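You operate a simulated robot arm through the tools that you are given. There is no shell and no other tool. Be economical: measure what you need, move in short steps, check, and stop when the job is done.

Carry out the task below with a simulated robot arm. There is one attempt and no reset: what you move stays moved.

TASK
Work the crushed end of the stubby brown card tube with a blue band round again.
Fine: use the cream press; stroke the black ball lever till the end is round, lever up, tube back where it stood; pinch and drop nothing. Set down upright: what you pick out.

The check looks at the end state, three seconds after you hand in, the way a careful person would. Anything else that was tipped, shoved, dropped, spilled or broken makes it a failure.

THE ROBOT
A 7-joint arm with a two-finger parallel gripper on a trunk, on a base that drives. Base frame: it is fixed to the floor where the robot stands at the start and does not move with it; the origin is under the middle of the robot, x ahead of it, y to its left, z up; the surface under the hand at the start is at about z = 850. Units: mm, rad, N and s.
Its first joint turns from -2.897 to 2.897 rad. Places, roughly: black ball lever [600, -300, 1200]; cream ball-lever press [500, -300, 1000]; socket of the cream ball-lever press [500, -300, 900]. Payload 4.4 kg.
The TCP is the grasp point between the finger pads, 23 mm short of the fingertips. In the tool frame z runs along the fingers and y along their closing line. The gripper opens to 94 mm. The fingers are 38 mm wide and 10 mm thick; the gripper's body (54 by 96 mm) begins 39 mm behind the TCP.
Orientation is that of the tool frame in the base frame, as [roll, pitch, yaw] about the fixed x, y, z axes, in that order (R = Rz(yaw) Ry(pitch) Rx(roll)). With the fingers straight down and closing along the base's y, the tool's x points along the base's -x, its y along +y and its z along -z.

THE INTERFACE
- The arm moves only by the tool arm_command. Its argument "increments" is a list that holds one entry, the list of rows, each a list of 7 numbers: the shift along the tool's x, y, z in mm, then the turn, a rotation vector about the tool's x, y, z in rad, then the closure, from 0 (fully open) to 1 (shut). In form: [[[dx, dy, dz, ax, ay, az, grip], ...]]. A call has 1 to 10 rows; each row shifts and turns the commanded pose from where the row before left it, along the tool's axes as they then stand. A row lasts 0.2 s, in which the tool goes at most 50 mm and 0.15 rad; a call with a longer step from one row to the next is refused whole, and so is a gripper value outside its range. A pose out of reach is approached as far as the arm can. The call stops where the force on the tool passes 50 N (or 10 N more than at its start, if that is more) or the arm is blocked; 0.2 s more then pass. The fingers move at their own pace (about 108 mm/s each) and stop on an object; they squeeze with about 45 N. The grip force told is the motor's: it shows also when the fingers shut on nothing. Time passes only in rows, and 0.2 s behind the last, so rows that do not move let the fingers close. It gives the time, the measured TCP pose, the force on the tool (base axes), the opening and the grip force at its end, in the units of the frame above (readings bear some noise), with the torque about the TCP (base axes, N m) and any sound that the robot's microphone picked up.
- Cameras (640 x 400 px; columns grow to the right, rows downward): "scene" is now at [141.3, 168, 1483.7]; the picture's right is [-0.82, -0.58, 0.00], its down [-0.28, 0.40, -0.87] and it looks along [0.51, -0.71, -0.48] (base axes); focal length 214 px, centre (320, 200). "wrist" rides on the gripper at [86, 16, -74] in the tool frame; the picture's right is [-0.18, 0.98, 0.00], its down [-0.58, -0.11, -0.81] and it looks along [-0.79, -0.15, 0.59] (tool axes); focal length 243 px, centre (320, 200). There is no depth. A picture from a camera that has moved, and an enlarged one, comes with that camera's place and axes in the base frame and with its lens. The place of the scene camera against the robot may be out by one fixed shift of up to 18 mm in any direction.
- camera(camera): a new picture of that camera. It takes no simulated time.
- steer(legs): drives the robot by 1 to 6 legs, each [ahead, left, turn to the left] in mm, mm and rad, along the robot's own axes; the way and the turn of a leg run together, so that a leg with both is an arc; at most 1500 mm and 3.142 rad a leg. The arm and the cameras ride along, it lands a little off, and it stops where it bumps. It gives what a move gives.
- aim_head(pan, tilt): turns the head with the scene camera to pan (to the left, within 2.094 rad either way) and tilt (down, from -0.506 to 1.204), counted from straight ahead of the robot. It gives what a move gives.
- inspect(camera, box): a new picture of the part [left, top, right, bottom] of that camera's present view, enlarged. It takes no simulated time.
- hand_in(): hands the job in; it is judged then, once.

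Go step by step. Nothing tells you exact positions but the pictures and the camera data: compare them with the known pose of the tool, close in by small moves and look again before you grip or let go. The budget is 120 turns and 98 pictures, counting those below and the enlarged ones. Unless the task says otherwise, let go and move clear before handing in, and close with one line.

The tools are called after ">>>" by a JSON object that holds its "fn" and its "kwargs". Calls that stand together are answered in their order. arm_command: Moves the arm, as the interface text tells. Its arguments: {"type":"object","properties":{"increments":{"type":"array"}},"required":["increments"]} The other tools are called the same way: steer (legs) drives the base; aim_head (pan, tilt) turns the head that bears the scene camera; camera (camera) takes a picture; inspect (camera, box) takes an enlarged picture of a part of a camera's view; hand_in () hands the job in.

At the start:

```text
t: 0.0
tcp_pos: [517.9, -253.0, 1487.1]
tool_rot: [-3.141, 0.0, 3.141]
wrist_force: [-0.4, 0.0, 1.2]
torque: [-0.07, -0.04, 0.0]
grip_width: 93.4
finger_force: 0.0
robot x, y, heading: [-0.1, 1.9, -0.001]
head pan, tilt: [-0.955, 0.506]
```

scene: 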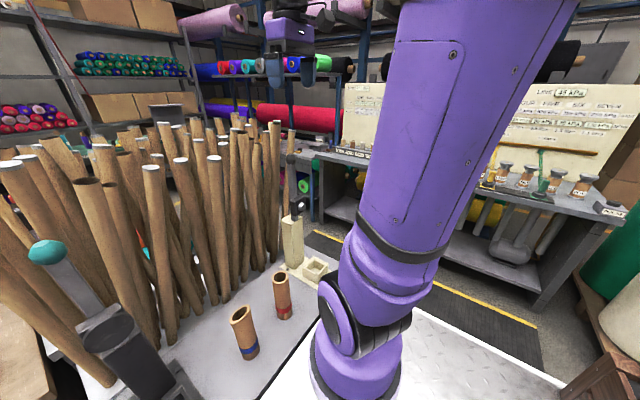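
wrist: 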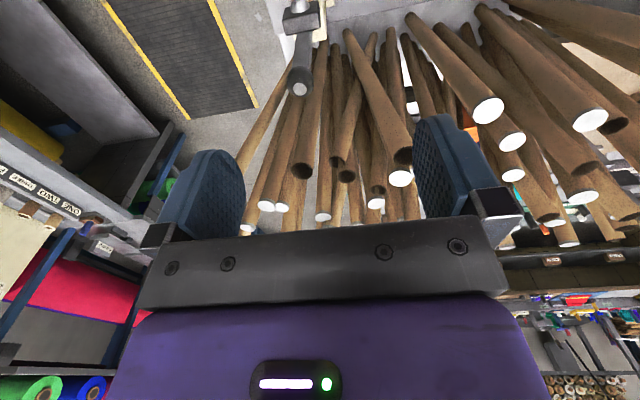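

I see a short tube with a blue band near pixel (243,333), one with a red band beside it, and a cream press behind. I'll look closer before moving.

>>> {"fn": "inspect", "kwargs": {"camera": "scene", "box": [200, 180, 360, 380]}}

>>> {"fn": "inspect", "kwargs": {"camera": "scene", "box": [0, 200, 240, 400]}}

```text
2.00 times, centred on (280, 280) of scene
camera zoom: at [141.3, 168.0, 1483.7], right [-0.82, -0.58, 0.0], down [-0.28, 0.4, -0.87], along [0.51, -0.71, -0.48], focal length 429 px, centre (400, 40)
```

zoom: 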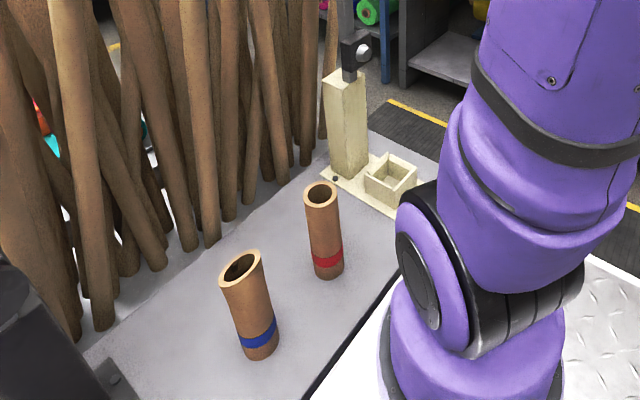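

```text
2.00 times, centred on (120, 300) of scene
camera zoom: at [141.3, 168.0, 1483.7], right [-0.82, -0.58, 0.0], down [-0.28, 0.4, -0.87], along [0.51, -0.71, -0.48], focal length 429 px, centre (720, 0)
```

zoom: 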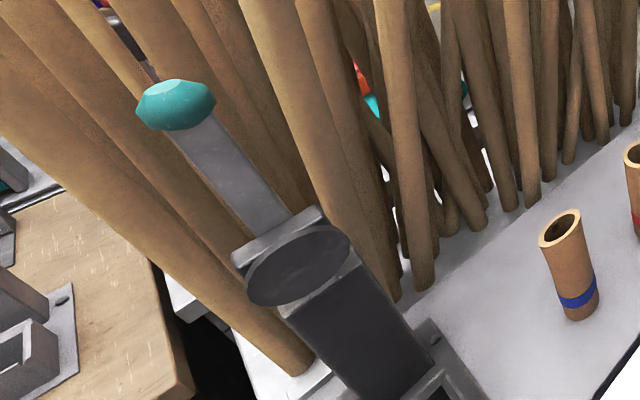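

The blue tube is about (463,38) and too close to reach, so I must back the robot up. First I'll check what is behind.

>>> {"fn": "aim_head", "kwargs": {"pan": 2.09, "tilt": 0.7}}

>>> {"fn": "camera", "kwargs": {"camera": "scene"}}

>>> {"fn": "aim_head", "kwargs": {"pan": -2.09, "tilt": 0.7}}

>>> {"fn": "camera", "kwargs": {"camera": "scene"}}

>>> {"fn": "aim_head", "kwargs": {"pan": 0, "tilt": 0.6}}

>>> {"fn": "camera", "kwargs": {"camera": "scene"}}

```text
t: 2.6
tcp_pos: [518.7, -251.7, 1487.8]
tool_rot: [-3.14, 0.0, -3.141]
wrist_force: [-0.4, 0.3, -1.2]
torque: [-0.01, -0.01, 0.01]
grip_width: 94.3
finger_force: 0.0
robot x, y, heading: [-6.8, 0.9, -0.002]
head pan, tilt: [2.089, 0.7]
```

```text
93 pictures are left
camera scene: at [46.7, 316.0, 1466.6], right [0.87, 0.5, 0.0], down [0.32, -0.56, -0.77], along [-0.38, 0.66, -0.64], focal length 214 px, centre (320, 200)
```

scene: 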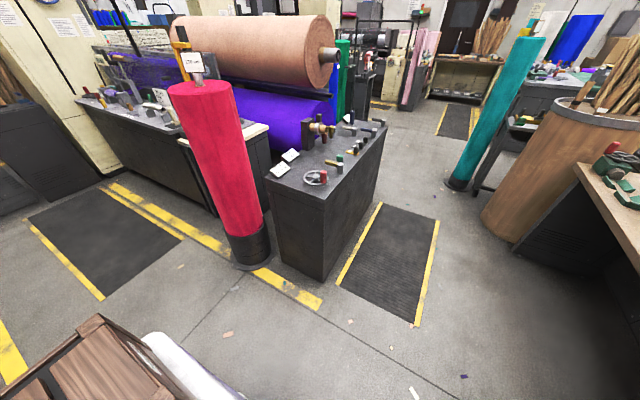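

```text
t: 6.0
tcp_pos: [517.5, -252.6, 1487.6]
tool_rot: [-3.142, 0.001, -3.14]
wrist_force: [0.2, -0.3, -0.4]
torque: [0.01, -0.01, -0.01]
grip_width: 94.2
finger_force: 0.0
robot x, y, heading: [-3.3, 1.5, -0.003]
head pan, tilt: [-2.089, 0.7]
```

```text
92 pictures are left
camera scene: at [46.7, 168.4, 1466.6], right [-0.87, 0.5, 0.0], down [0.32, 0.56, -0.76], along [-0.38, -0.66, -0.64], focal length 214 px, centre (320, 200)
```

scene: 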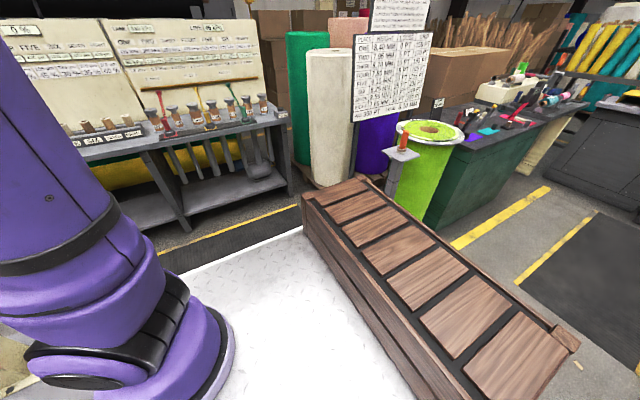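

```text
t: 8.0
tcp_pos: [517.2, -252.7, 1488.3]
tool_rot: [-3.141, 0.001, 3.141]
wrist_force: [0.6, 0.1, 0.6]
torque: [-0.01, 0.03, -0.01]
grip_width: 94.2
finger_force: 0.1
robot x, y, heading: [-2.3, 1.4, 0.004]
head pan, tilt: [0.0, 0.6]
```

```text
91 pictures are left
camera scene: at [177.2, 242.1, 1475.2], right [0.0, -1.0, 0.0], down [-0.56, 0.0, -0.83], along [0.83, 0.0, -0.56], focal length 214 px, centre (320, 200)
```

scene: 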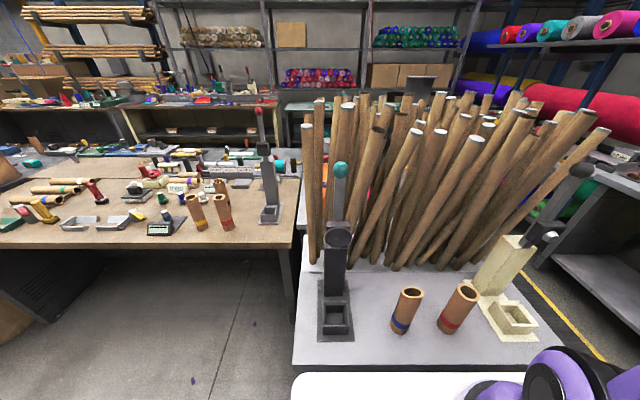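

Behind the robot there's a white deck and a wooden crate, which may belong to the robot's base. I'll back up a little and see if they ride along.

>>> {"fn": "aim_head", "kwargs": {"pan": -2.09, "tilt": 0.7}}

>>> {"fn": "steer", "kwargs": {"legs": [[-60, 0, 0]]}}

>>> {"fn": "camera", "kwargs": {"camera": "scene"}}

```text
t: 10.0
tcp_pos: [516.9, -252.1, 1486.8]
tool_rot: [3.141, 0.001, -3.141]
wrist_force: [-0.3, 0.8, 0.3]
torque: [0.01, 0.03, 0.0]
grip_width: 94.0
finger_force: 0.0
robot x, y, heading: [-0.1, -3.0, 0.002]
head pan, tilt: [-2.089, 0.7]
```

```text
t: 11.0
tcp_pos: [457.4, -251.5, 1487.4]
tool_rot: [-3.142, 0.0, -3.14]
wrist_force: [-0.5, 0.1, 0.3]
torque: [0.01, 0.0, 0.0]
grip_width: 93.8
finger_force: 0.1
robot x, y, heading: [-64.9, -1.5, 0.0]
head pan, tilt: [-2.089, 0.7]
```

```text
90 pictures are left
camera scene: at [-13.6, 168.3, 1466.6], right [-0.87, 0.5, 0.0], down [0.32, 0.56, -0.76], along [-0.38, -0.66, -0.64], focal length 214 px, centre (320, 200)
```

scene: 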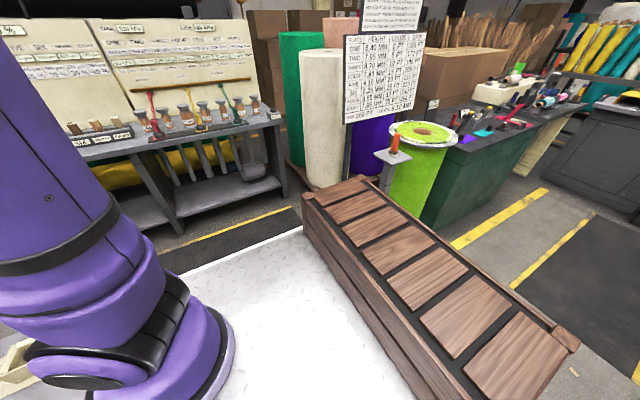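

The crate and deck ride with the robot, and the free space behind is ample. I'll back up 190 mm more and look at the work area.

>>> {"fn": "steer", "kwargs": {"legs": [[-190, 0, 0]]}}

>>> {"fn": "aim_head", "kwargs": {"pan": -0.45, "tilt": 0.55}}

>>> {"fn": "camera", "kwargs": {"camera": "scene"}}

>>> {"fn": "camera", "kwargs": {"camera": "wrist"}}

```text
t: 12.5
tcp_pos: [266.0, -252.0, 1485.5]
tool_rot: [-3.141, 0.001, 3.141]
wrist_force: [-0.4, -0.4, 0.0]
torque: [0.01, -0.01, -0.02]
grip_width: 94.2
finger_force: 0.1
robot x, y, heading: [-251.0, -1.2, 0.003]
head pan, tilt: [-2.089, 0.7]
```

```text
t: 14.2
tcp_pos: [266.7, -252.6, 1487.7]
tool_rot: [-3.142, 0.0, -3.141]
wrist_force: [-0.1, -0.1, 0.2]
torque: [-0.04, -0.01, -0.02]
grip_width: 94.1
finger_force: 0.1
robot x, y, heading: [-252.7, 1.7, -0.0]
head pan, tilt: [-0.45, 0.55]
```

```text
89 pictures are left
camera scene: at [-80.9, 202.9, 1479.7], right [-0.44, -0.9, 0.0], down [-0.47, 0.23, -0.85], along [0.77, -0.37, -0.52], focal length 214 px, centre (320, 200)
```

scene: 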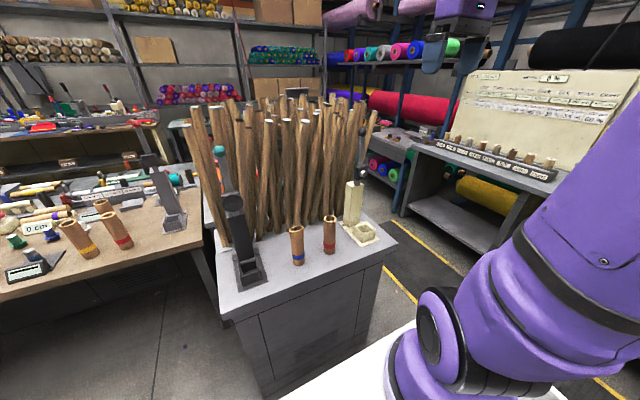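

```text
88 pictures are left
camera wrist: at [180.9, -235.9, 1561.5], right [0.18, 0.98, 0.0], down [0.58, -0.11, 0.81], along [0.79, -0.15, -0.59], focal length 243 px, centre (320, 200)
```

wrist: 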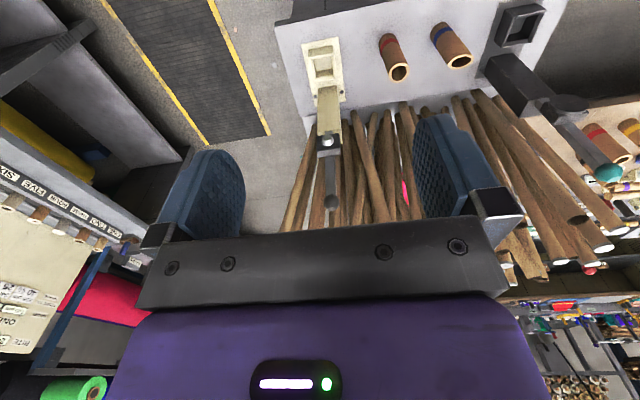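

Now I can see all of it from the wrist. I'll enlarge for measurement.

>>> {"fn": "inspect", "kwargs": {"camera": "wrist", "box": [270, 0, 510, 150]}}

>>> {"fn": "inspect", "kwargs": {"camera": "scene", "box": [240, 90, 440, 290]}}

```text
2.67 times, centred on (390, 75) of wrist
camera zoom: at [180.9, -235.9, 1561.5], right [0.18, 0.98, 0.0], down [0.58, -0.11, 0.81], along [0.79, -0.15, -0.59], focal length 647 px, centre (133, 533)
```

zoom: 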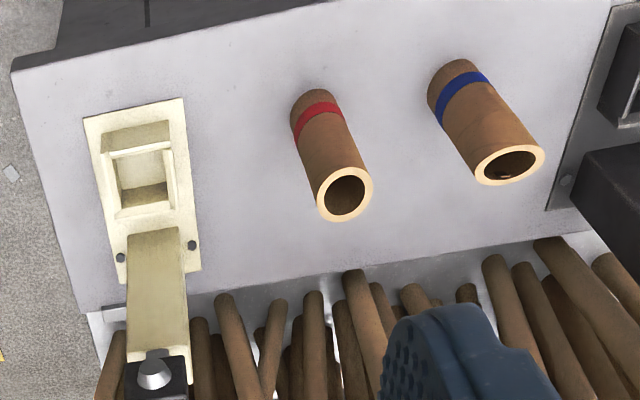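

```text
2.00 times, centred on (340, 190) of scene
camera zoom: at [-80.9, 202.9, 1479.7], right [-0.44, -0.9, 0.0], down [-0.47, 0.23, -0.85], along [0.77, -0.37, -0.52], focal length 429 px, centre (280, 220)
```

zoom: 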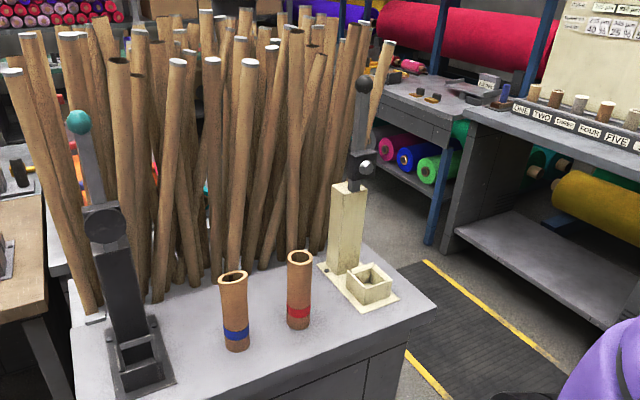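

Blue tube's crushed end is its open top; the press stands at about (485..618, -285), with its lever up. I'll lower the hand in front of the press for a closer wrist look.

>>> {"fn": "arm_command", "kwargs": {"increments": [[[-4, -4, 45, 0, 0, 0, 0], [-4, -4, 45, 0, 0, 0, 0], [-4, -4, 45, 0, 0, 0, 0], [-4, -4, 45, 0, 0, 0, 0], [-4, -4, 45, 0, 0, 0, 0], [-4, -4, 40, 0, 0, 0, 0]]]}}

>>> {"fn": "camera", "kwargs": {"camera": "wrist"}}

>>> {"fn": "inspect", "kwargs": {"camera": "scene", "box": [320, 110, 420, 260]}}

```text
t: 15.6
tcp_pos: [291.2, -275.0, 1222.3]
tool_rot: [-3.141, 0.0, 3.14]
wrist_force: [-1.4, 0.0, -0.2]
torque: [-0.01, 0.01, 0.01]
grip_width: 94.0
finger_force: 0.0
robot x, y, heading: [-249.3, -2.9, -0.005]
head pan, tilt: [-0.45, 0.55]
```

```text
85 pictures are left
camera wrist: at [205.2, -258.6, 1297.2], right [0.19, 0.98, 0.0], down [0.58, -0.11, 0.81], along [0.79, -0.15, -0.59], focal length 243 px, centre (320, 200)
```

wrist: 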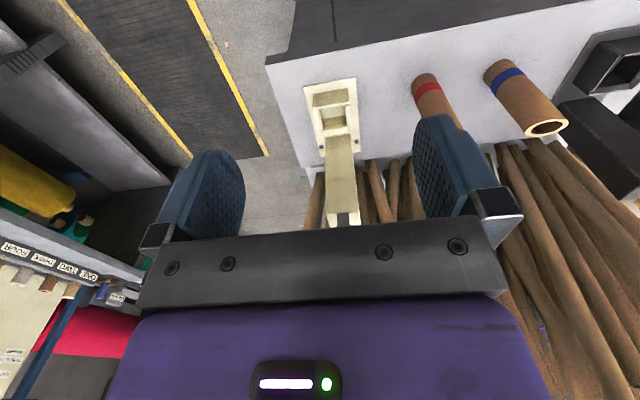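

```text
2.67 times, centred on (370, 185) of scene
camera zoom: at [-81.4, 203.2, 1479.8], right [-0.44, -0.9, 0.0], down [-0.47, 0.23, -0.85], along [0.77, -0.37, -0.52], focal length 572 px, centre (187, 240)
```

zoom: 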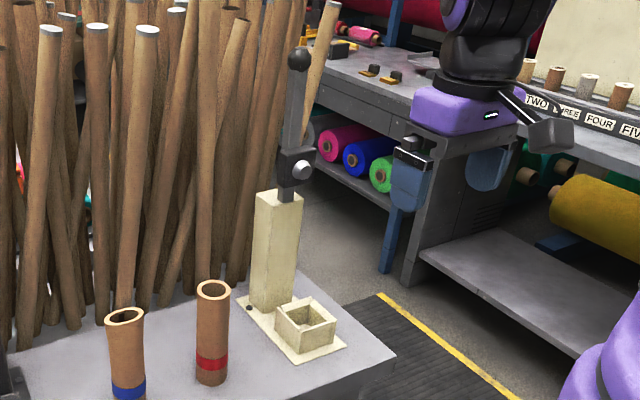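

I need the socket's inner size and the crushed end's size to decide which end goes in.

>>> {"fn": "inspect", "kwargs": {"camera": "wrist", "box": [280, 60, 400, 240]}}

>>> {"fn": "inspect", "kwargs": {"camera": "wrist", "box": [400, 40, 600, 165]}}

```text
2.22 times, centred on (340, 150) of wrist
camera zoom: at [205.2, -258.6, 1297.2], right [0.19, 0.98, 0.0], down [0.58, -0.11, 0.81], along [0.79, -0.15, -0.59], focal length 539 px, centre (276, 311)
```

zoom: 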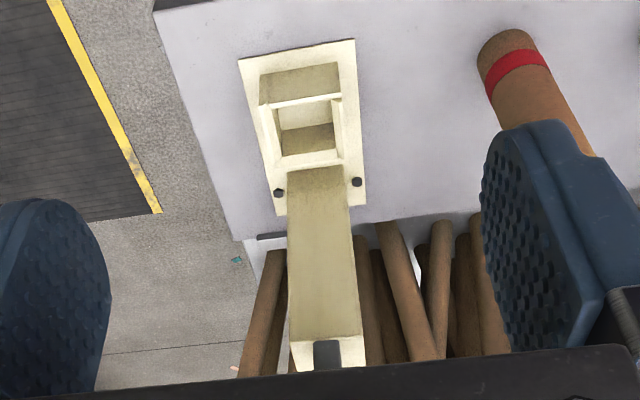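

```text
3.20 times, centred on (500, 102) of wrist
camera zoom: at [205.2, -258.6, 1297.2], right [0.19, 0.98, 0.0], down [0.58, -0.11, 0.81], along [0.79, -0.15, -0.59], focal length 776 px, centre (-256, 512)
```

zoom: 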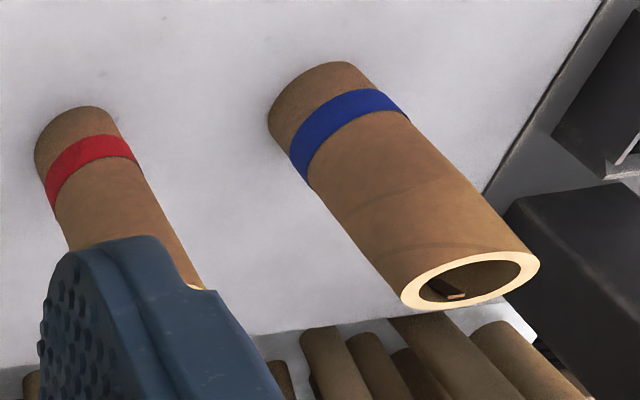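

The intact end (~47 mm) matches the socket (~48–50 mm inside, rim z≈905), so the tube should stand in it crushed end up. Tube ≈ (479,21), z 850–1007; socket centre ≈ (486,-284). I'll grasp it with a horizontal hand so the palm keeps off the crushed end; first turn the wrist half round.

>>> {"fn": "arm_command", "kwargs": {"increments": [[[0, 0, 0, 0, 0, 0.15, 0], [0, 0, 0, 0, 0, 0.15, 0], [0, 0, 0, 0, 0, 0.15, 0], [0, 0, 0, 0, 0, 0.15, 0], [0, 0, 0, 0, 0, 0.15, 0], [0, 0, 0, 0, 0, 0.15, 0], [0, 0, 0, 0, 0, 0.15, 0], [0, 0, 0, 0, 0, 0.15, 0], [0, 0, 0, 0, 0, 0.15, 0], [0, 0, 0, 0, 0, 0.15, 0]]]}}

>>> {"fn": "arm_command", "kwargs": {"increments": [[[0, 0, 0, 0, 0, 0.15, 0], [0, 0, 0, 0, 0, 0.15, 0], [0, 0, 0, 0, 0, 0.15, 0], [0, 0, 0, 0, 0, 0.15, 0], [0, 0, 0, 0, 0, 0.15, 0], [0, 0, 0, 0, 0, 0.15, 0], [0, 0, 0, 0, 0, 0.15, 0], [0, 0, 0, 0, 0, 0.15, 0], [0, 0, 0, 0, 0, 0.15, 0], [0, 0, 0, 0, 0, 0.15, 0]]]}}

>>> {"fn": "camera", "kwargs": {"camera": "scene"}}

```text
t: 17.8
tcp_pos: [290.5, -276.0, 1221.3]
tool_rot: [-3.141, 0.0, 1.641]
wrist_force: [0.8, -0.7, -0.2]
torque: [-0.02, 0.01, -0.01]
grip_width: 93.7
finger_force: 0.1
robot x, y, heading: [-254.3, 1.5, -0.001]
head pan, tilt: [-0.45, 0.55]
```

```text
t: 20.0
tcp_pos: [290.8, -276.7, 1222.0]
tool_rot: [3.142, 0.0, 0.139]
wrist_force: [0.1, 0.6, -0.2]
torque: [-0.03, 0.01, -0.03]
grip_width: 94.2
finger_force: 0.1
robot x, y, heading: [-252.0, 0.3, 0.004]
head pan, tilt: [-0.45, 0.55]
```

```text
81 pictures are left
camera scene: at [-80.9, 203.0, 1479.7], right [-0.44, -0.9, 0.0], down [-0.47, 0.23, -0.85], along [0.77, -0.37, -0.52], focal length 214 px, centre (320, 200)
```

scene: 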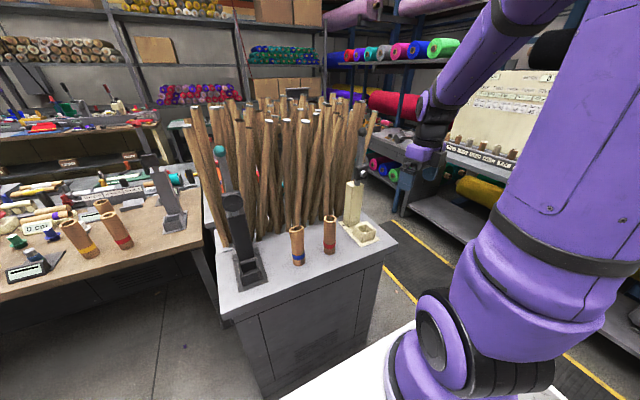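

The wrist turned freely. Now I finish the yaw, tilt the hand to point ahead, and go across to in front of the blue tube.

>>> {"fn": "arm_command", "kwargs": {"increments": [[[0, 0, 0, 0, 0, 0.139, 0], [0, -30, 0, 0, 0.15, 0, 0], [0, -30, 0, 0, 0.15, 0, 0], [0, -30, 0, 0, 0.15, 0, 0], [0, -30, 0, 0, 0.15, 0, 0], [0, -30, 0, 0, 0.15, 0, 0], [0, -30, 0, 0, 0.15, 0, 0], [0, -30, 0, 0, 0.15, 0, 0], [0, -30, 0, 0, 0.15, 0, 0], [0, -30, 0, 0, 0.15, 0, 0]]]}}

>>> {"fn": "camera", "kwargs": {"camera": "scene"}}

>>> {"fn": "camera", "kwargs": {"camera": "wrist"}}

```text
t: 22.2
tcp_pos: [399.4, -20.7, 1333.2]
tool_rot: [-3.136, -1.35, -0.005]
wrist_force: [0.5, -0.1, 0.4]
torque: [0.0, 0.01, 0.05]
grip_width: 93.8
finger_force: 0.0
out of reach, approached as far as the arm can: row 5, 6, 7, 8, 9, 10
robot x, y, heading: [-249.7, -0.9, -0.005]
head pan, tilt: [-0.45, 0.55]
```

```text
80 pictures are left
camera scene: at [-81.2, 202.4, 1479.8], right [-0.44, -0.9, 0.0], down [-0.47, 0.23, -0.85], along [0.77, -0.37, -0.52], focal length 214 px, centre (320, 200)
```

scene: 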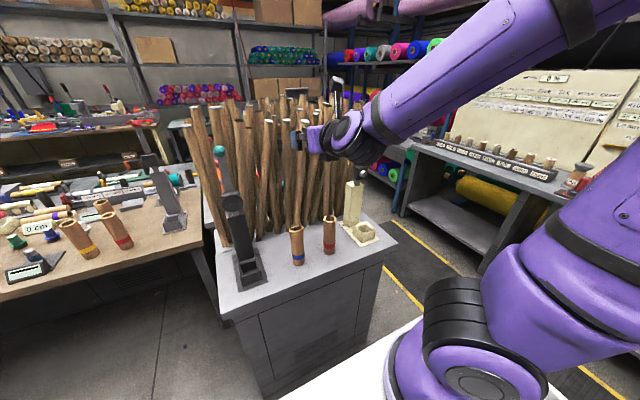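

```text
79 pictures are left
camera wrist: at [346.1, -37.5, 1434.1], right [-0.04, -0.98, -0.18], down [-0.91, 0.11, -0.39], along [0.4, 0.15, -0.9], focal length 243 px, centre (320, 200)
```

wrist: 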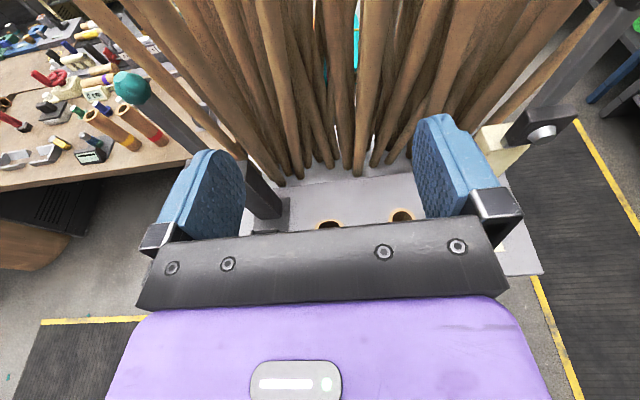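

The horizontal pose is at the reach limit here, but a tilt of about 70° suffices. I'll try going lower and toward the tube's y in this orientation.

>>> {"fn": "arm_command", "kwargs": {"increments": [[[-39, -14, 9, 0, 0, 0, 0], [-39, -14, 9, 0, 0, 0, 0], [-39, -14, 9, 0, 0, 0, 0]]]}}

```text
t: 23.0
tcp_pos: [443.6, 34.3, 1242.2]
tool_rot: [-3.137, -1.351, -0.002]
wrist_force: [-0.6, -0.7, 0.4]
torque: [-0.01, 0.02, 0.05]
grip_width: 93.9
finger_force: 0.1
out of reach, approached as far as the arm can: row 1, 2, 3
robot x, y, heading: [-250.5, -2.7, 0.005]
head pan, tilt: [-0.45, 0.55]
```

Still too near. I'll back up 150 mm more; the space behind is clear.

>>> {"fn": "steer", "kwargs": {"legs": [[-150, 0, 0]]}}

>>> {"fn": "arm_command", "kwargs": {"increments": [[[-39, 0, 9, 0, 0, 0, 0], [-39, 0, 9, 0, 0, 0, 0], [-39, 0, 9, 0, 0, 0, 0]]]}}

>>> {"fn": "camera", "kwargs": {"camera": "scene"}}

```text
t: 24.4
tcp_pos: [292.7, 36.2, 1241.8]
tool_rot: [3.141, -1.349, 0.002]
wrist_force: [0.6, -0.2, -0.4]
torque: [0.0, -0.01, 0.0]
grip_width: 93.9
finger_force: 0.1
robot x, y, heading: [-401.9, 2.2, -0.007]
head pan, tilt: [-0.45, 0.55]
```

```text
t: 25.2
tcp_pos: [316.9, 43.6, 1126.1]
tool_rot: [-3.139, -1.351, -0.001]
wrist_force: [-1.5, -0.9, 0.7]
torque: [-0.01, 0.0, 0.04]
grip_width: 94.0
finger_force: 0.1
out of reach, approached as far as the arm can: row 1, 2, 3
robot x, y, heading: [-404.5, -0.4, -0.004]
head pan, tilt: [-0.45, 0.55]
```

```text
78 pictures are left
camera scene: at [-232.4, 203.0, 1479.8], right [-0.44, -0.9, 0.0], down [-0.47, 0.23, -0.85], along [0.77, -0.37, -0.52], focal length 214 px, centre (320, 200)
```

scene: 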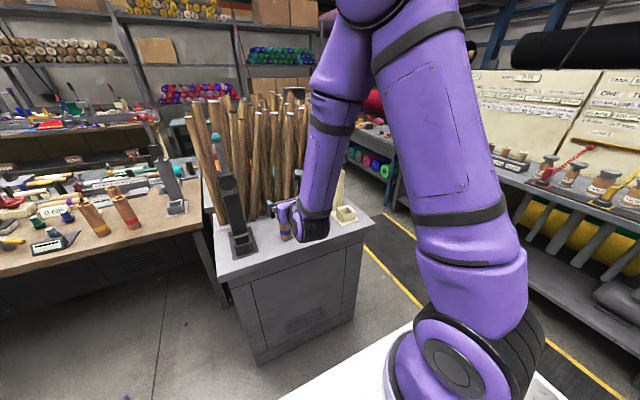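

I'll move forward and down and watch where it lands.

>>> {"fn": "arm_command", "kwargs": {"increments": [[[-27, 0, 30, 0, 0, 0, 0], [-27, 0, 30, 0, 0, 0, 0], [-27, 0, 30, 0, 0, 0, 0]]]}}

```text
t: 26.0
tcp_pos: [386.0, 44.2, 1028.5]
tool_rot: [-3.14, -1.351, 0.002]
wrist_force: [-1.1, 0.3, 1.6]
torque: [0.02, 0.05, -0.02]
grip_width: 93.8
finger_force: 0.1
robot x, y, heading: [-402.0, 3.7, 0.001]
head pan, tilt: [-0.45, 0.55]
```

Reached. Now down to grasp height, y aligned, still 90 mm short of the tube.

>>> {"fn": "arm_command", "kwargs": {"increments": [[[-38, 12, 8, 0, 0, 0, 0], [-38, 11, 8, 0, 0, 0, 0]]]}}

>>> {"fn": "camera", "kwargs": {"camera": "wrist"}}

>>> {"fn": "camera", "kwargs": {"camera": "scene"}}

```text
t: 26.6
tcp_pos: [384.9, 21.7, 949.8]
tool_rot: [3.139, -1.35, 0.003]
wrist_force: [-1.0, 0.4, 0.3]
torque: [-0.02, 0.0, -0.03]
grip_width: 94.1
finger_force: 0.0
robot x, y, heading: [-401.7, -0.9, 0.002]
head pan, tilt: [-0.45, 0.55]
```

```text
77 pictures are left
camera wrist: at [332.4, 5.3, 1050.1], right [-0.04, -0.98, -0.18], down [-0.91, 0.11, -0.39], along [0.4, 0.15, -0.9], focal length 243 px, centre (320, 200)
```

wrist: 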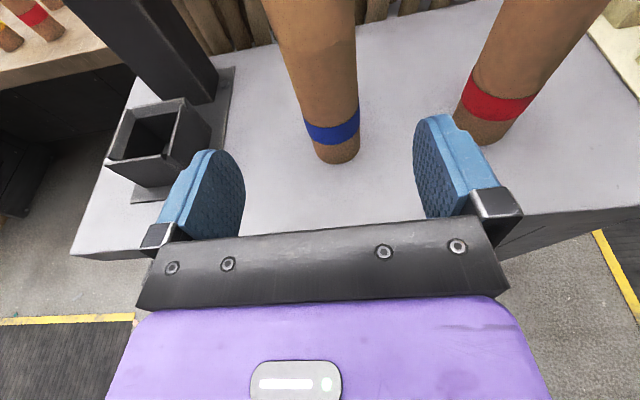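

```text
76 pictures are left
camera scene: at [-232.2, 203.7, 1479.7], right [-0.44, -0.9, 0.0], down [-0.47, 0.23, -0.85], along [0.77, -0.37, -0.52], focal length 214 px, centre (320, 200)
```

scene: 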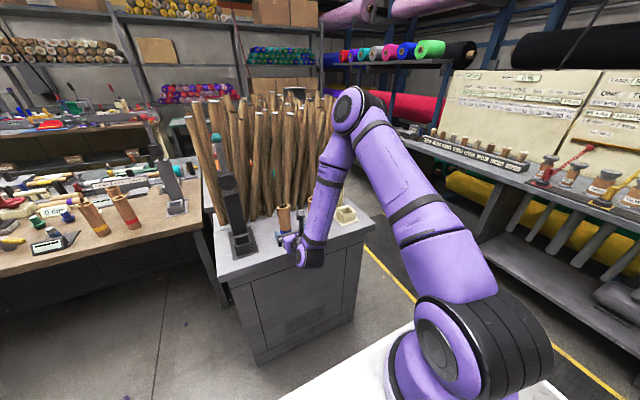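

The tube base reads (477,20), centred between the fingers. Advancing 91 mm, then look.

>>> {"fn": "arm_command", "kwargs": {"increments": [[[10, 1, 45, 0, 0, 0, 0], [10, 0, 44, 0, 0, 0, 0], [0, 0, 0, 0, 0, 0, 0]]]}}

>>> {"fn": "camera", "kwargs": {"camera": "wrist"}}

```text
t: 27.4
tcp_pos: [478.6, 19.1, 949.3]
tool_rot: [-3.14, -1.35, 0.0]
wrist_force: [0.8, -0.2, -0.3]
torque: [-0.02, 0.03, 0.01]
grip_width: 94.1
finger_force: 0.0
robot x, y, heading: [-404.3, -1.5, 0.001]
head pan, tilt: [-0.45, 0.55]
```

```text
75 pictures are left
camera wrist: at [425.2, 2.9, 1050.2], right [-0.04, -0.98, -0.18], down [-0.91, 0.11, -0.39], along [0.4, 0.15, -0.9], focal length 243 px, centre (320, 200)
```

wrist: 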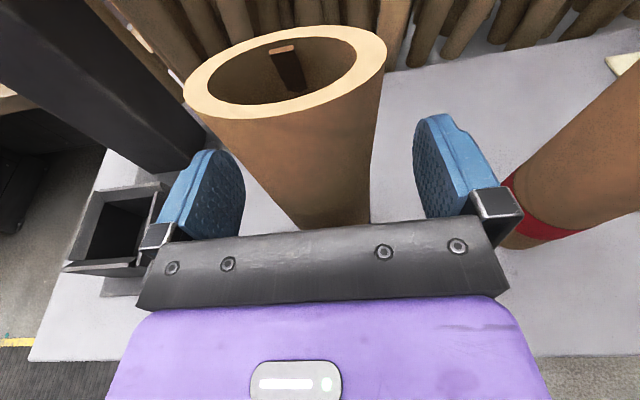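

The tube is between the pads. Closing.

>>> {"fn": "arm_command", "kwargs": {"increments": [[[0, 0, 0, 0, 0, 0, 0.3], [0, 0, 0, 0, 0, 0, 0.5], [0, 0, 0, 0, 0, 0, 0.65], [0, 0, 0, 0, 0, 0, 0.65], [0, 0, 0, 0, 0, 0, 0.65]]]}}

>>> {"fn": "camera", "kwargs": {"camera": "wrist"}}

```text
t: 28.6
tcp_pos: [477.5, 19.3, 949.3]
tool_rot: [-3.14, -1.35, 0.002]
wrist_force: [0.4, -0.3, -0.6]
torque: [-0.04, -0.02, 0.01]
grip_width: 45.0
finger_force: 45.1
robot x, y, heading: [-402.0, -2.0, -0.005]
head pan, tilt: [-0.45, 0.55]
```

```text
74 pictures are left
camera wrist: at [424.9, 3.0, 1050.2], right [-0.04, -0.98, -0.18], down [-0.91, 0.11, -0.39], along [0.4, 0.15, -0.9], focal length 243 px, centre (320, 200)
```

wrist: 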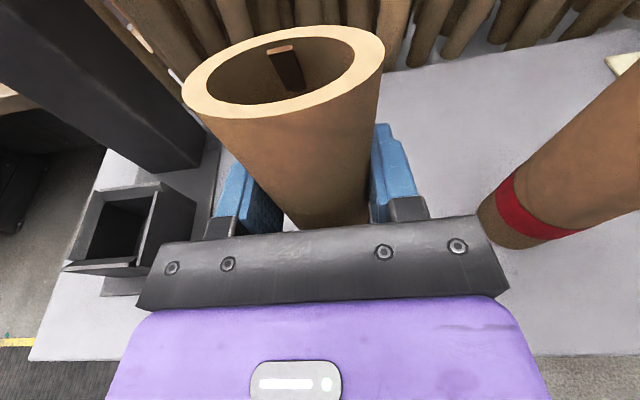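

Gripped (45 mm). Original grasp pose noted: (477.5, 19.3, 949.3). Lifting straight up, clear of the red tube.

>>> {"fn": "arm_command", "kwargs": {"increments": [[[20, 0, -4.5, 0, 0, 0, 0.65], [42, 0, -9.4, 0, 0, 0, 0.65], [42, 0, -9.4, 0, 0, 0, 0.65], [42, 0, -9.4, 0, 0, 0, 0.65], [42, 0, -9.4, 0, 0, 0, 0.65]]]}}

>>> {"fn": "camera", "kwargs": {"camera": "wrist"}}

```text
t: 29.8
tcp_pos: [478.6, 18.0, 1144.0]
tool_rot: [-3.137, -1.348, -0.001]
wrist_force: [0.0, -0.9, -2.6]
torque: [0.0, -0.05, -0.02]
grip_width: 44.8
finger_force: 45.0
robot x, y, heading: [-400.8, 0.2, -0.005]
head pan, tilt: [-0.45, 0.55]
```

```text
73 pictures are left
camera wrist: at [425.8, 3.1, 1243.6], right [-0.04, -0.98, -0.18], down [-0.92, 0.11, -0.39], along [0.4, 0.15, -0.9], focal length 243 px, centre (320, 200)
```

wrist: 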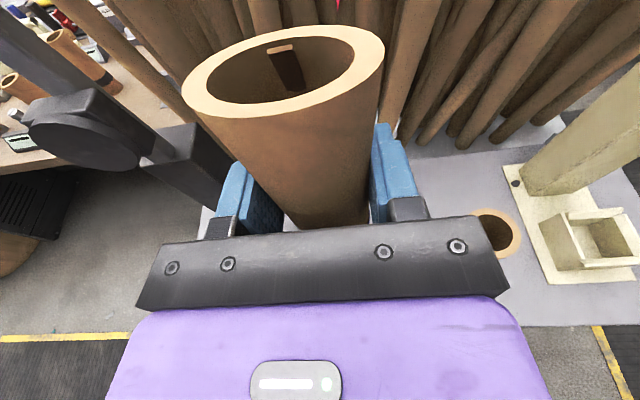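

Held well. Now across to the press at this height, a bit back from its column.

>>> {"fn": "arm_command", "kwargs": {"increments": [[[-1, 38, -3.5, 0, 0, 0, 0.65], [-1, 38, -3.5, 0, 0, 0, 0.65], [-1, 38, -3.5, 0, 0, 0, 0.65], [-1, 38, -3.5, 0, 0, 0, 0.65], [-1, 38, -3.5, 0, 0, 0, 0.65], [-1, 38, -3.5, 0, 0, 0, 0.65], [-1, 38, -3.5, 0, 0, 0, 0.65], [0, 36, 0, 0, 0, 0, 0.65], [0, 0, 0, 0, 0, 0, 0.65]]]}}

>>> {"fn": "camera", "kwargs": {"camera": "wrist"}}

>>> {"fn": "camera", "kwargs": {"camera": "scene"}}

```text
t: 31.8
tcp_pos: [453.3, -283.5, 1141.6]
tool_rot: [-3.142, -1.351, 0.003]
wrist_force: [-0.2, -0.2, -0.4]
torque: [-0.02, -0.01, -0.02]
grip_width: 45.1
finger_force: 44.5
robot x, y, heading: [-401.8, 0.5, -0.003]
head pan, tilt: [-0.45, 0.55]
```

```text
72 pictures are left
camera wrist: at [401.0, -299.2, 1241.9], right [-0.04, -0.98, -0.18], down [-0.91, 0.11, -0.39], along [0.4, 0.15, -0.9], focal length 243 px, centre (320, 200)
```

wrist: 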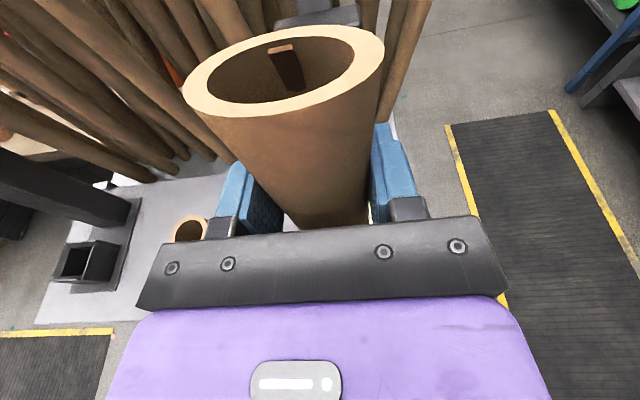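

```text
71 pictures are left
camera scene: at [-231.4, 203.0, 1479.7], right [-0.44, -0.9, 0.0], down [-0.47, 0.23, -0.85], along [0.77, -0.37, -0.52], focal length 214 px, centre (320, 200)
```

scene: 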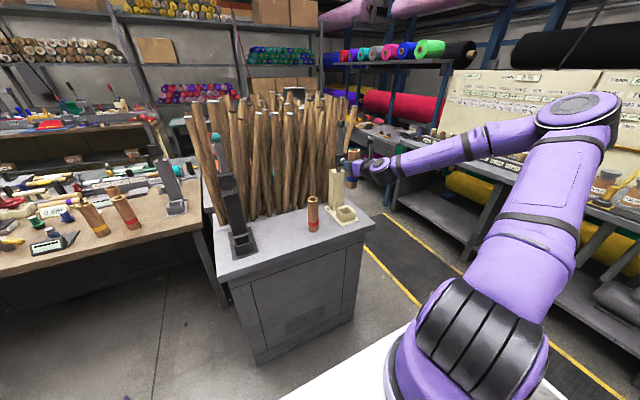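

I'll lower to about 17 mm over the socket rim at (485,-285), and check alignment with the scene camera.

>>> {"fn": "arm_command", "kwargs": {"increments": [[[-36.7, 0.5, 19, 0, 0, 0, 0.65], [-36.7, 0.5, 19, 0, 0, 0, 0.65], [-36.7, 0.5, 19, 0, 0, 0, 0.65], [0, 0, 0, 0, 0, 0, 0.65]]]}}

>>> {"fn": "inspect", "kwargs": {"camera": "scene", "box": [310, 140, 410, 240]}}

```text
t: 32.8
tcp_pos: [486.3, -283.2, 1021.0]
tool_rot: [3.139, -1.349, 0.006]
wrist_force: [0.5, 0.5, -1.4]
torque: [0.0, 0.0, 0.01]
grip_width: 44.9
finger_force: 45.2
robot x, y, heading: [-399.1, 3.1, -0.004]
head pan, tilt: [-0.45, 0.55]
```

```text
4.00 times, centred on (360, 190) of scene
camera zoom: at [-231.6, 203.1, 1479.7], right [-0.44, -0.9, 0.0], down [-0.47, 0.23, -0.85], along [0.77, -0.37, -0.52], focal length 858 px, centre (160, 240)
```

zoom: 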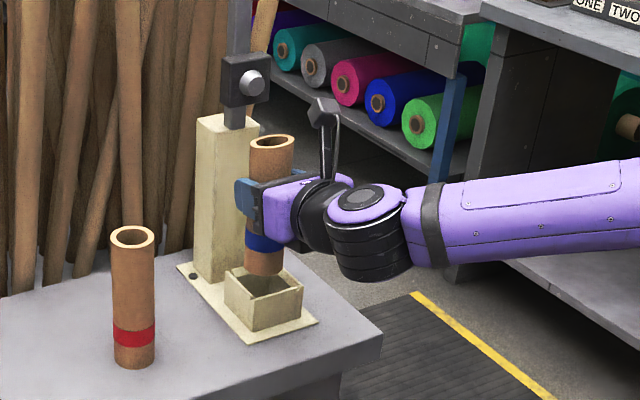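

>>> {"fn": "inspect", "kwargs": {"camera": "scene", "box": [356, 190, 396, 228]}}

```text
10.53 times, centred on (376, 209) of scene
camera zoom: at [-231.6, 203.1, 1479.7], right [-0.44, -0.9, 0.0], down [-0.47, 0.23, -0.85], along [0.77, -0.37, -0.52], focal length 2258 px, centre (-270, 105)
```

zoom: 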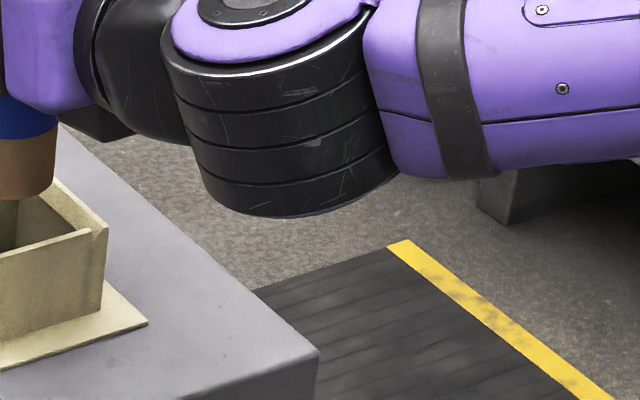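

>>> {"fn": "inspect", "kwargs": {"camera": "scene", "box": [326, 198, 366, 223]}}

```text
16.00 times, centred on (346, 210) of scene
camera zoom: at [-231.6, 203.1, 1479.7], right [-0.44, -0.9, 0.0], down [-0.47, 0.23, -0.85], along [0.77, -0.37, -0.52], focal length 3432 px, centre (-96, 32)
```

zoom: 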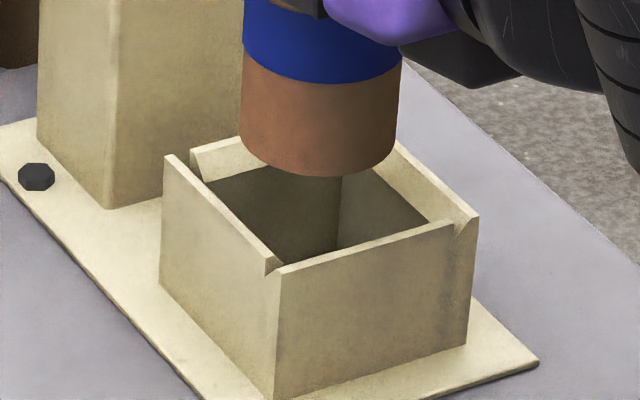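

The tube sits directly over the socket to within a millimetre or so. Lowering into it.

>>> {"fn": "arm_command", "kwargs": {"increments": [[[-12, 1.5, 2, 0, 0, 0, 0.65], [-12, 0, 2.7, 0, 0, 0, 0.65], [-10, 0, 2.2, 0, 0, 0, 0.65], [-10, 0, 2.2, 0, 0, 0, 0.65]]]}}

>>> {"fn": "inspect", "kwargs": {"camera": "scene", "box": [326, 188, 374, 218]}}

```text
t: 33.8
tcp_pos: [484.9, -284.0, 975.2]
tool_rot: [3.139, -1.35, 0.006]
wrist_force: [14.4, -1.3, 1.6]
torque: [-0.16, -1.18, 0.03]
grip_width: 44.8
finger_force: 45.0
robot x, y, heading: [-398.1, 1.5, 0.004]
head pan, tilt: [-0.45, 0.55]
```

```text
13.33 times, centred on (350, 203) of scene
camera zoom: at [-230.9, 203.0, 1479.7], right [-0.44, -0.9, 0.0], down [-0.47, 0.23, -0.85], along [0.77, -0.37, -0.52], focal length 2860 px, centre (-80, 160)
```

zoom: 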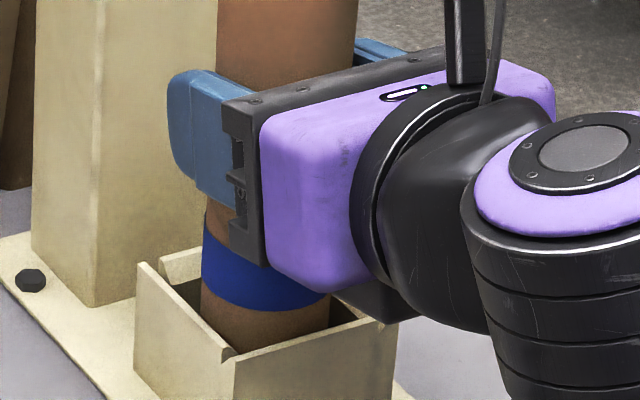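

The tube entered but leans on the front wall (+x force). I'll shift 3 mm in +x and check.

>>> {"fn": "arm_command", "kwargs": {"increments": [[[0.65, 0, 2.9, 0, 0, 0, 0.65], [0, 0, 0, 0, 0, 0, 0.65]]]}}

```text
t: 34.4
tcp_pos: [487.1, -285.2, 975.2]
tool_rot: [-3.14, -1.349, 0.0]
wrist_force: [0.1, -1.3, -1.2]
torque: [-0.15, 0.07, 0.04]
grip_width: 44.9
finger_force: 45.4
robot x, y, heading: [-399.6, -0.5, -0.006]
head pan, tilt: [-0.45, 0.55]
```

Free now. Lowering gently on.

>>> {"fn": "arm_command", "kwargs": {"increments": [[[-5, 1, 2, 0, 0, 0, 0.65], [-4, 0, 0.9, 0, 0, 0, 0.65], [-3, 0, 0.7, 0, 0, 0, 0.65]]]}}

```text
t: 35.2
tcp_pos: [487.8, -284.4, 963.8]
tool_rot: [3.141, -1.348, 0.003]
wrist_force: [-0.4, 0.9, -0.7]
torque: [-0.01, -0.01, -0.03]
grip_width: 44.9
finger_force: 44.8
robot x, y, heading: [-402.0, 0.8, -0.004]
head pan, tilt: [-0.45, 0.55]
```

>>> {"fn": "arm_command", "kwargs": {"increments": [[[-2, 0, 0.45, 0, 0, 0, 0.65], [-2, 0, 0.45, 0, 0, 0, 0.65], [-1.5, 0, 0.3, 0, 0, 0, 0.65], [0, 0, 0, 0, 0, 0, 0.65]]]}}

```text
t: 36.2
tcp_pos: [487.8, -285.6, 958.2]
tool_rot: [-3.14, -1.35, 0.0]
wrist_force: [-0.3, 0.0, -1.5]
torque: [-0.01, -0.02, -0.04]
grip_width: 45.0
finger_force: 44.4
robot x, y, heading: [-404.2, -1.7, -0.005]
head pan, tilt: [-0.45, 0.55]
```

Still no floor contact with the tube bottom at about 859. A few millimetres more.

>>> {"fn": "arm_command", "kwargs": {"increments": [[[-1.5, 0, 0.3, 0, 0, 0, 0.65], [-1.5, 0, 0.3, 0, 0, 0, 0.65], [0, 0, 0, 0, 0, 0, 0.65]]]}}

```text
t: 37.0
tcp_pos: [488.3, -287.0, 955.0]
tool_rot: [3.142, -1.35, 0.002]
wrist_force: [0.7, -0.3, -1.1]
torque: [-0.02, 0.02, -0.01]
grip_width: 45.0
finger_force: 45.7
robot x, y, heading: [-402.0, 0.7, -0.002]
head pan, tilt: [-0.45, 0.55]
```

No contact yet; continuing by small steps.

>>> {"fn": "arm_command", "kwargs": {"increments": [[[-1, 0, 0.2, 0, 0, 0, 0.65], [-1, 0, 0.2, 0, 0, 0, 0.65], [0, 0, 0, 0, 0, 0, 0.65]]]}}

>>> {"fn": "arm_command", "kwargs": {"increments": [[[-1, 0, 0.2, 0, 0, 0, 0.65], [0, 0, 0, 0, 0, 0, 0.65]]]}}

```text
t: 37.8
tcp_pos: [487.1, -286.9, 952.6]
tool_rot: [-3.142, -1.349, 0.001]
wrist_force: [-0.4, 0.0, -0.7]
torque: [0.0, -0.01, 0.0]
grip_width: 45.0
finger_force: 44.7
robot x, y, heading: [-401.1, -3.3, 0.002]
head pan, tilt: [-0.45, 0.55]
```

```text
t: 38.4
tcp_pos: [487.4, -286.4, 952.0]
tool_rot: [3.141, -1.349, 0.002]
wrist_force: [-0.4, 0.1, -1.0]
torque: [-0.01, -0.02, 0.01]
grip_width: 44.9
finger_force: 44.8
robot x, y, heading: [-403.2, 5.2, -0.001]
head pan, tilt: [-0.45, 0.55]
```

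Still hanging free; a little more.

>>> {"fn": "arm_command", "kwargs": {"increments": [[[-1, 0, 0.2, 0, 0, 0, 0.65], [-1, 0, 0.2, 0, 0, 0, 0.65], [0, 0, 0, 0, 0, 0, 0.65]]]}}

>>> {"fn": "inspect", "kwargs": {"camera": "scene", "box": [326, 188, 374, 218]}}

```text
t: 39.2
tcp_pos: [487.7, -286.1, 949.3]
tool_rot: [-3.141, -1.349, 0.001]
wrist_force: [0.1, -0.8, -0.5]
torque: [-0.05, -0.02, 0.03]
grip_width: 45.1
finger_force: 44.9
robot x, y, heading: [-400.7, 2.6, 0.001]
head pan, tilt: [-0.45, 0.55]
```

```text
13.33 times, centred on (350, 203) of scene
camera zoom: at [-231.5, 203.0, 1479.7], right [-0.44, -0.9, 0.0], down [-0.47, 0.23, -0.85], along [0.77, -0.37, -0.52], focal length 2860 px, centre (-80, 160)
```

zoom: 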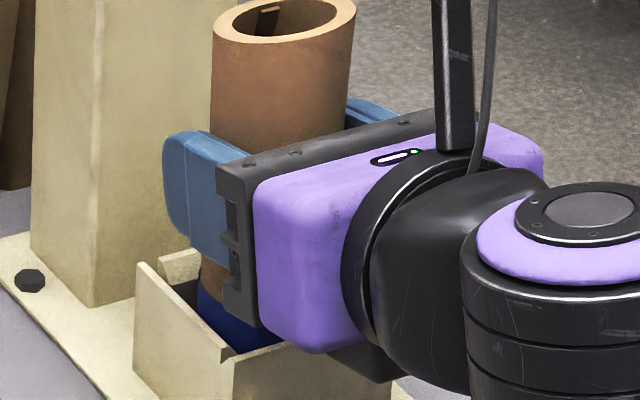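

The hand is nearly at the height it had on the table, so the socket floor should be right there. One more millimetre at a time.

>>> {"fn": "arm_command", "kwargs": {"increments": [[[-1, 0, 0.2, 0, 0, 0, 0.65], [-1, 0, 0.2, 0, 0, 0, 0.65], [0, 0, 0, 0, 0, 0, 0.65]]]}}

```text
t: 40.0
tcp_pos: [488.3, -286.9, 949.3]
tool_rot: [3.14, -1.351, 0.003]
wrist_force: [1.9, -1.1, 17.2]
torque: [-0.15, 0.01, 0.06]
grip_width: 44.7
finger_force: 44.8
robot x, y, heading: [-399.6, 1.0, -0.002]
head pan, tilt: [-0.45, 0.55]
```

It is on the floor (17 N up). I ease off 0.7 mm, open, and look.

>>> {"fn": "arm_command", "kwargs": {"increments": [[[0.7, 0, -0.15, 0, 0, 0, 0.65], [0, 0, 0, 0, 0, 0, 0.5], [0, 0, 0, 0, 0, 0, 0.3], [0, 0, 0, 0, 0, 0, 0.2], [0, 0, 0, 0, 0, 0, 0.2]]]}}

>>> {"fn": "camera", "kwargs": {"camera": "wrist"}}

```text
t: 41.2
tcp_pos: [487.6, -286.3, 948.2]
tool_rot: [3.141, -1.349, 0.0]
wrist_force: [0.0, -0.3, -0.7]
torque: [0.02, 0.0, 0.0]
grip_width: 75.3
finger_force: 0.2
robot x, y, heading: [-403.1, 0.0, -0.001]
head pan, tilt: [-0.45, 0.55]
```

```text
65 pictures are left
camera wrist: at [435.0, -302.1, 1049.2], right [-0.04, -0.98, -0.18], down [-0.91, 0.11, -0.39], along [0.4, 0.15, -0.9], focal length 243 px, centre (320, 200)
```

wrist: 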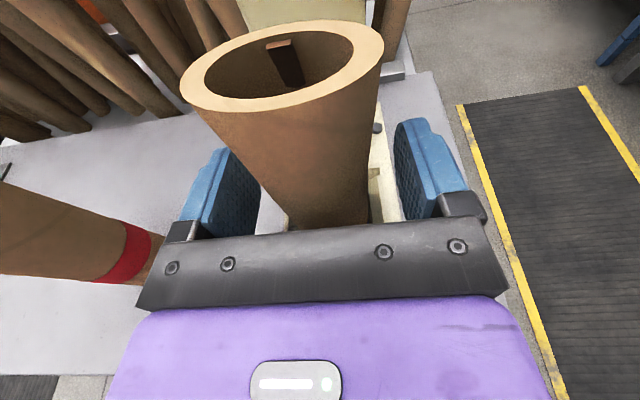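

Tube stands free in the socket. I retract and look at press and lever.

>>> {"fn": "arm_command", "kwargs": {"increments": [[[-7, 0, -32.5, 0, 0, 0, 0.2], [-7, 0, -32.5, 0, 0, 0, 0], [-7, 0, -32.5, 0, 0, 0, 0], [45, 0, -10, 0, 0, 0, 0], [45, 0, -10, 0, 0, 0, 0], [45, 0, -10, 0, 0, 0, 0], [45, 0, -10, 0, 0, 0, 0]]]}}

>>> {"fn": "inspect", "kwargs": {"camera": "scene", "box": [310, 120, 374, 230]}}

>>> {"fn": "camera", "kwargs": {"camera": "wrist"}}

```text
t: 42.8
tcp_pos: [387.7, -286.6, 1133.6]
tool_rot: [3.141, -1.35, 0.004]
wrist_force: [0.6, -0.3, -0.5]
torque: [0.01, -0.02, 0.01]
grip_width: 94.0
finger_force: 0.0
robot x, y, heading: [-401.0, -2.5, -0.002]
head pan, tilt: [-0.45, 0.55]
```

```text
3.64 times, centred on (342, 175) of scene
camera zoom: at [-231.3, 202.7, 1479.7], right [-0.44, -0.9, 0.0], down [-0.47, 0.23, -0.85], along [0.77, -0.37, -0.52], focal length 780 px, centre (240, 291)
```

zoom: 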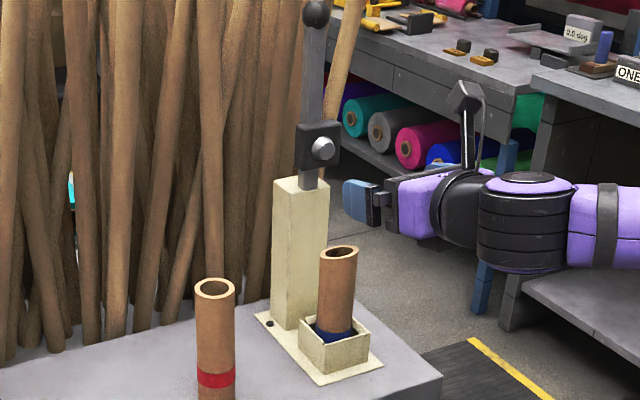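

```text
63 pictures are left
camera wrist: at [334.9, -302.8, 1234.9], right [-0.04, -0.98, -0.18], down [-0.91, 0.11, -0.39], along [0.4, 0.15, -0.9], focal length 243 px, centre (320, 200)
```

wrist: 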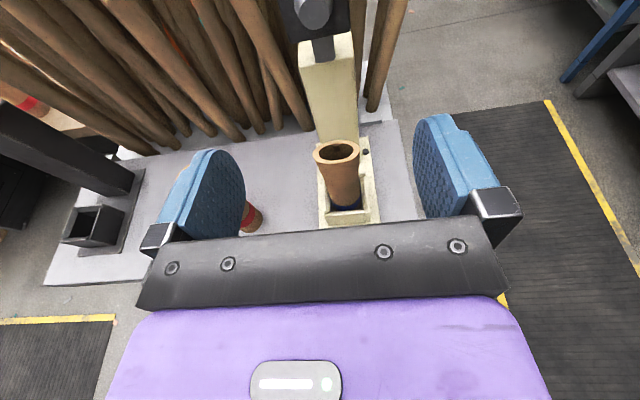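

I'll enlarge the lever's pivot block and ball.

>>> {"fn": "inspect", "kwargs": {"camera": "scene", "box": [324, 110, 364, 175]}}

>>> {"fn": "inspect", "kwargs": {"camera": "wrist", "box": [270, 0, 400, 110]}}

```text
6.15 times, centred on (344, 142) of scene
camera zoom: at [-231.3, 202.7, 1479.7], right [-0.44, -0.9, 0.0], down [-0.47, 0.23, -0.85], along [0.77, -0.37, -0.52], focal length 1320 px, centre (172, 554)
```

zoom: 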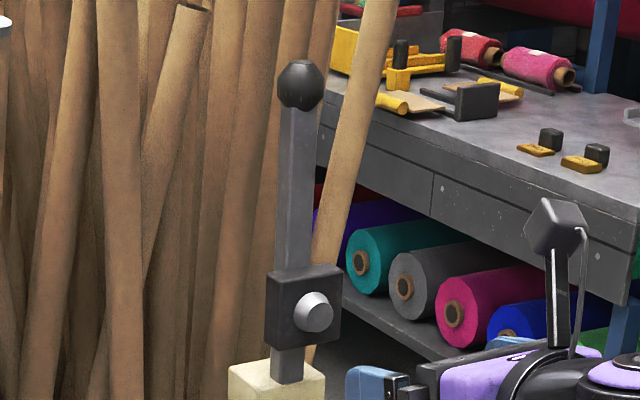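

```text
3.64 times, centred on (335, 55) of wrist
camera zoom: at [334.9, -302.8, 1234.9], right [-0.04, -0.98, -0.18], down [-0.91, 0.11, -0.39], along [0.4, 0.15, -0.9], focal length 882 px, centre (266, 727)
```

zoom: 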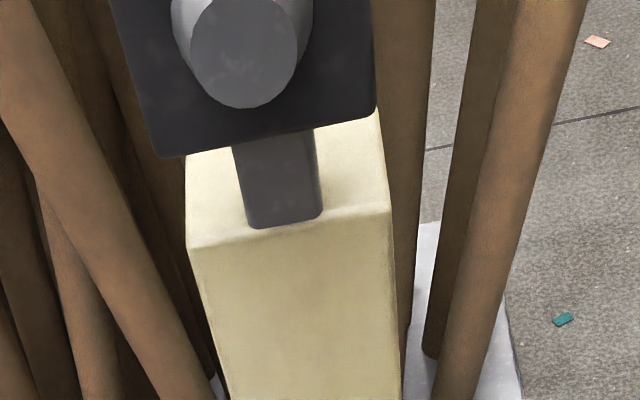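

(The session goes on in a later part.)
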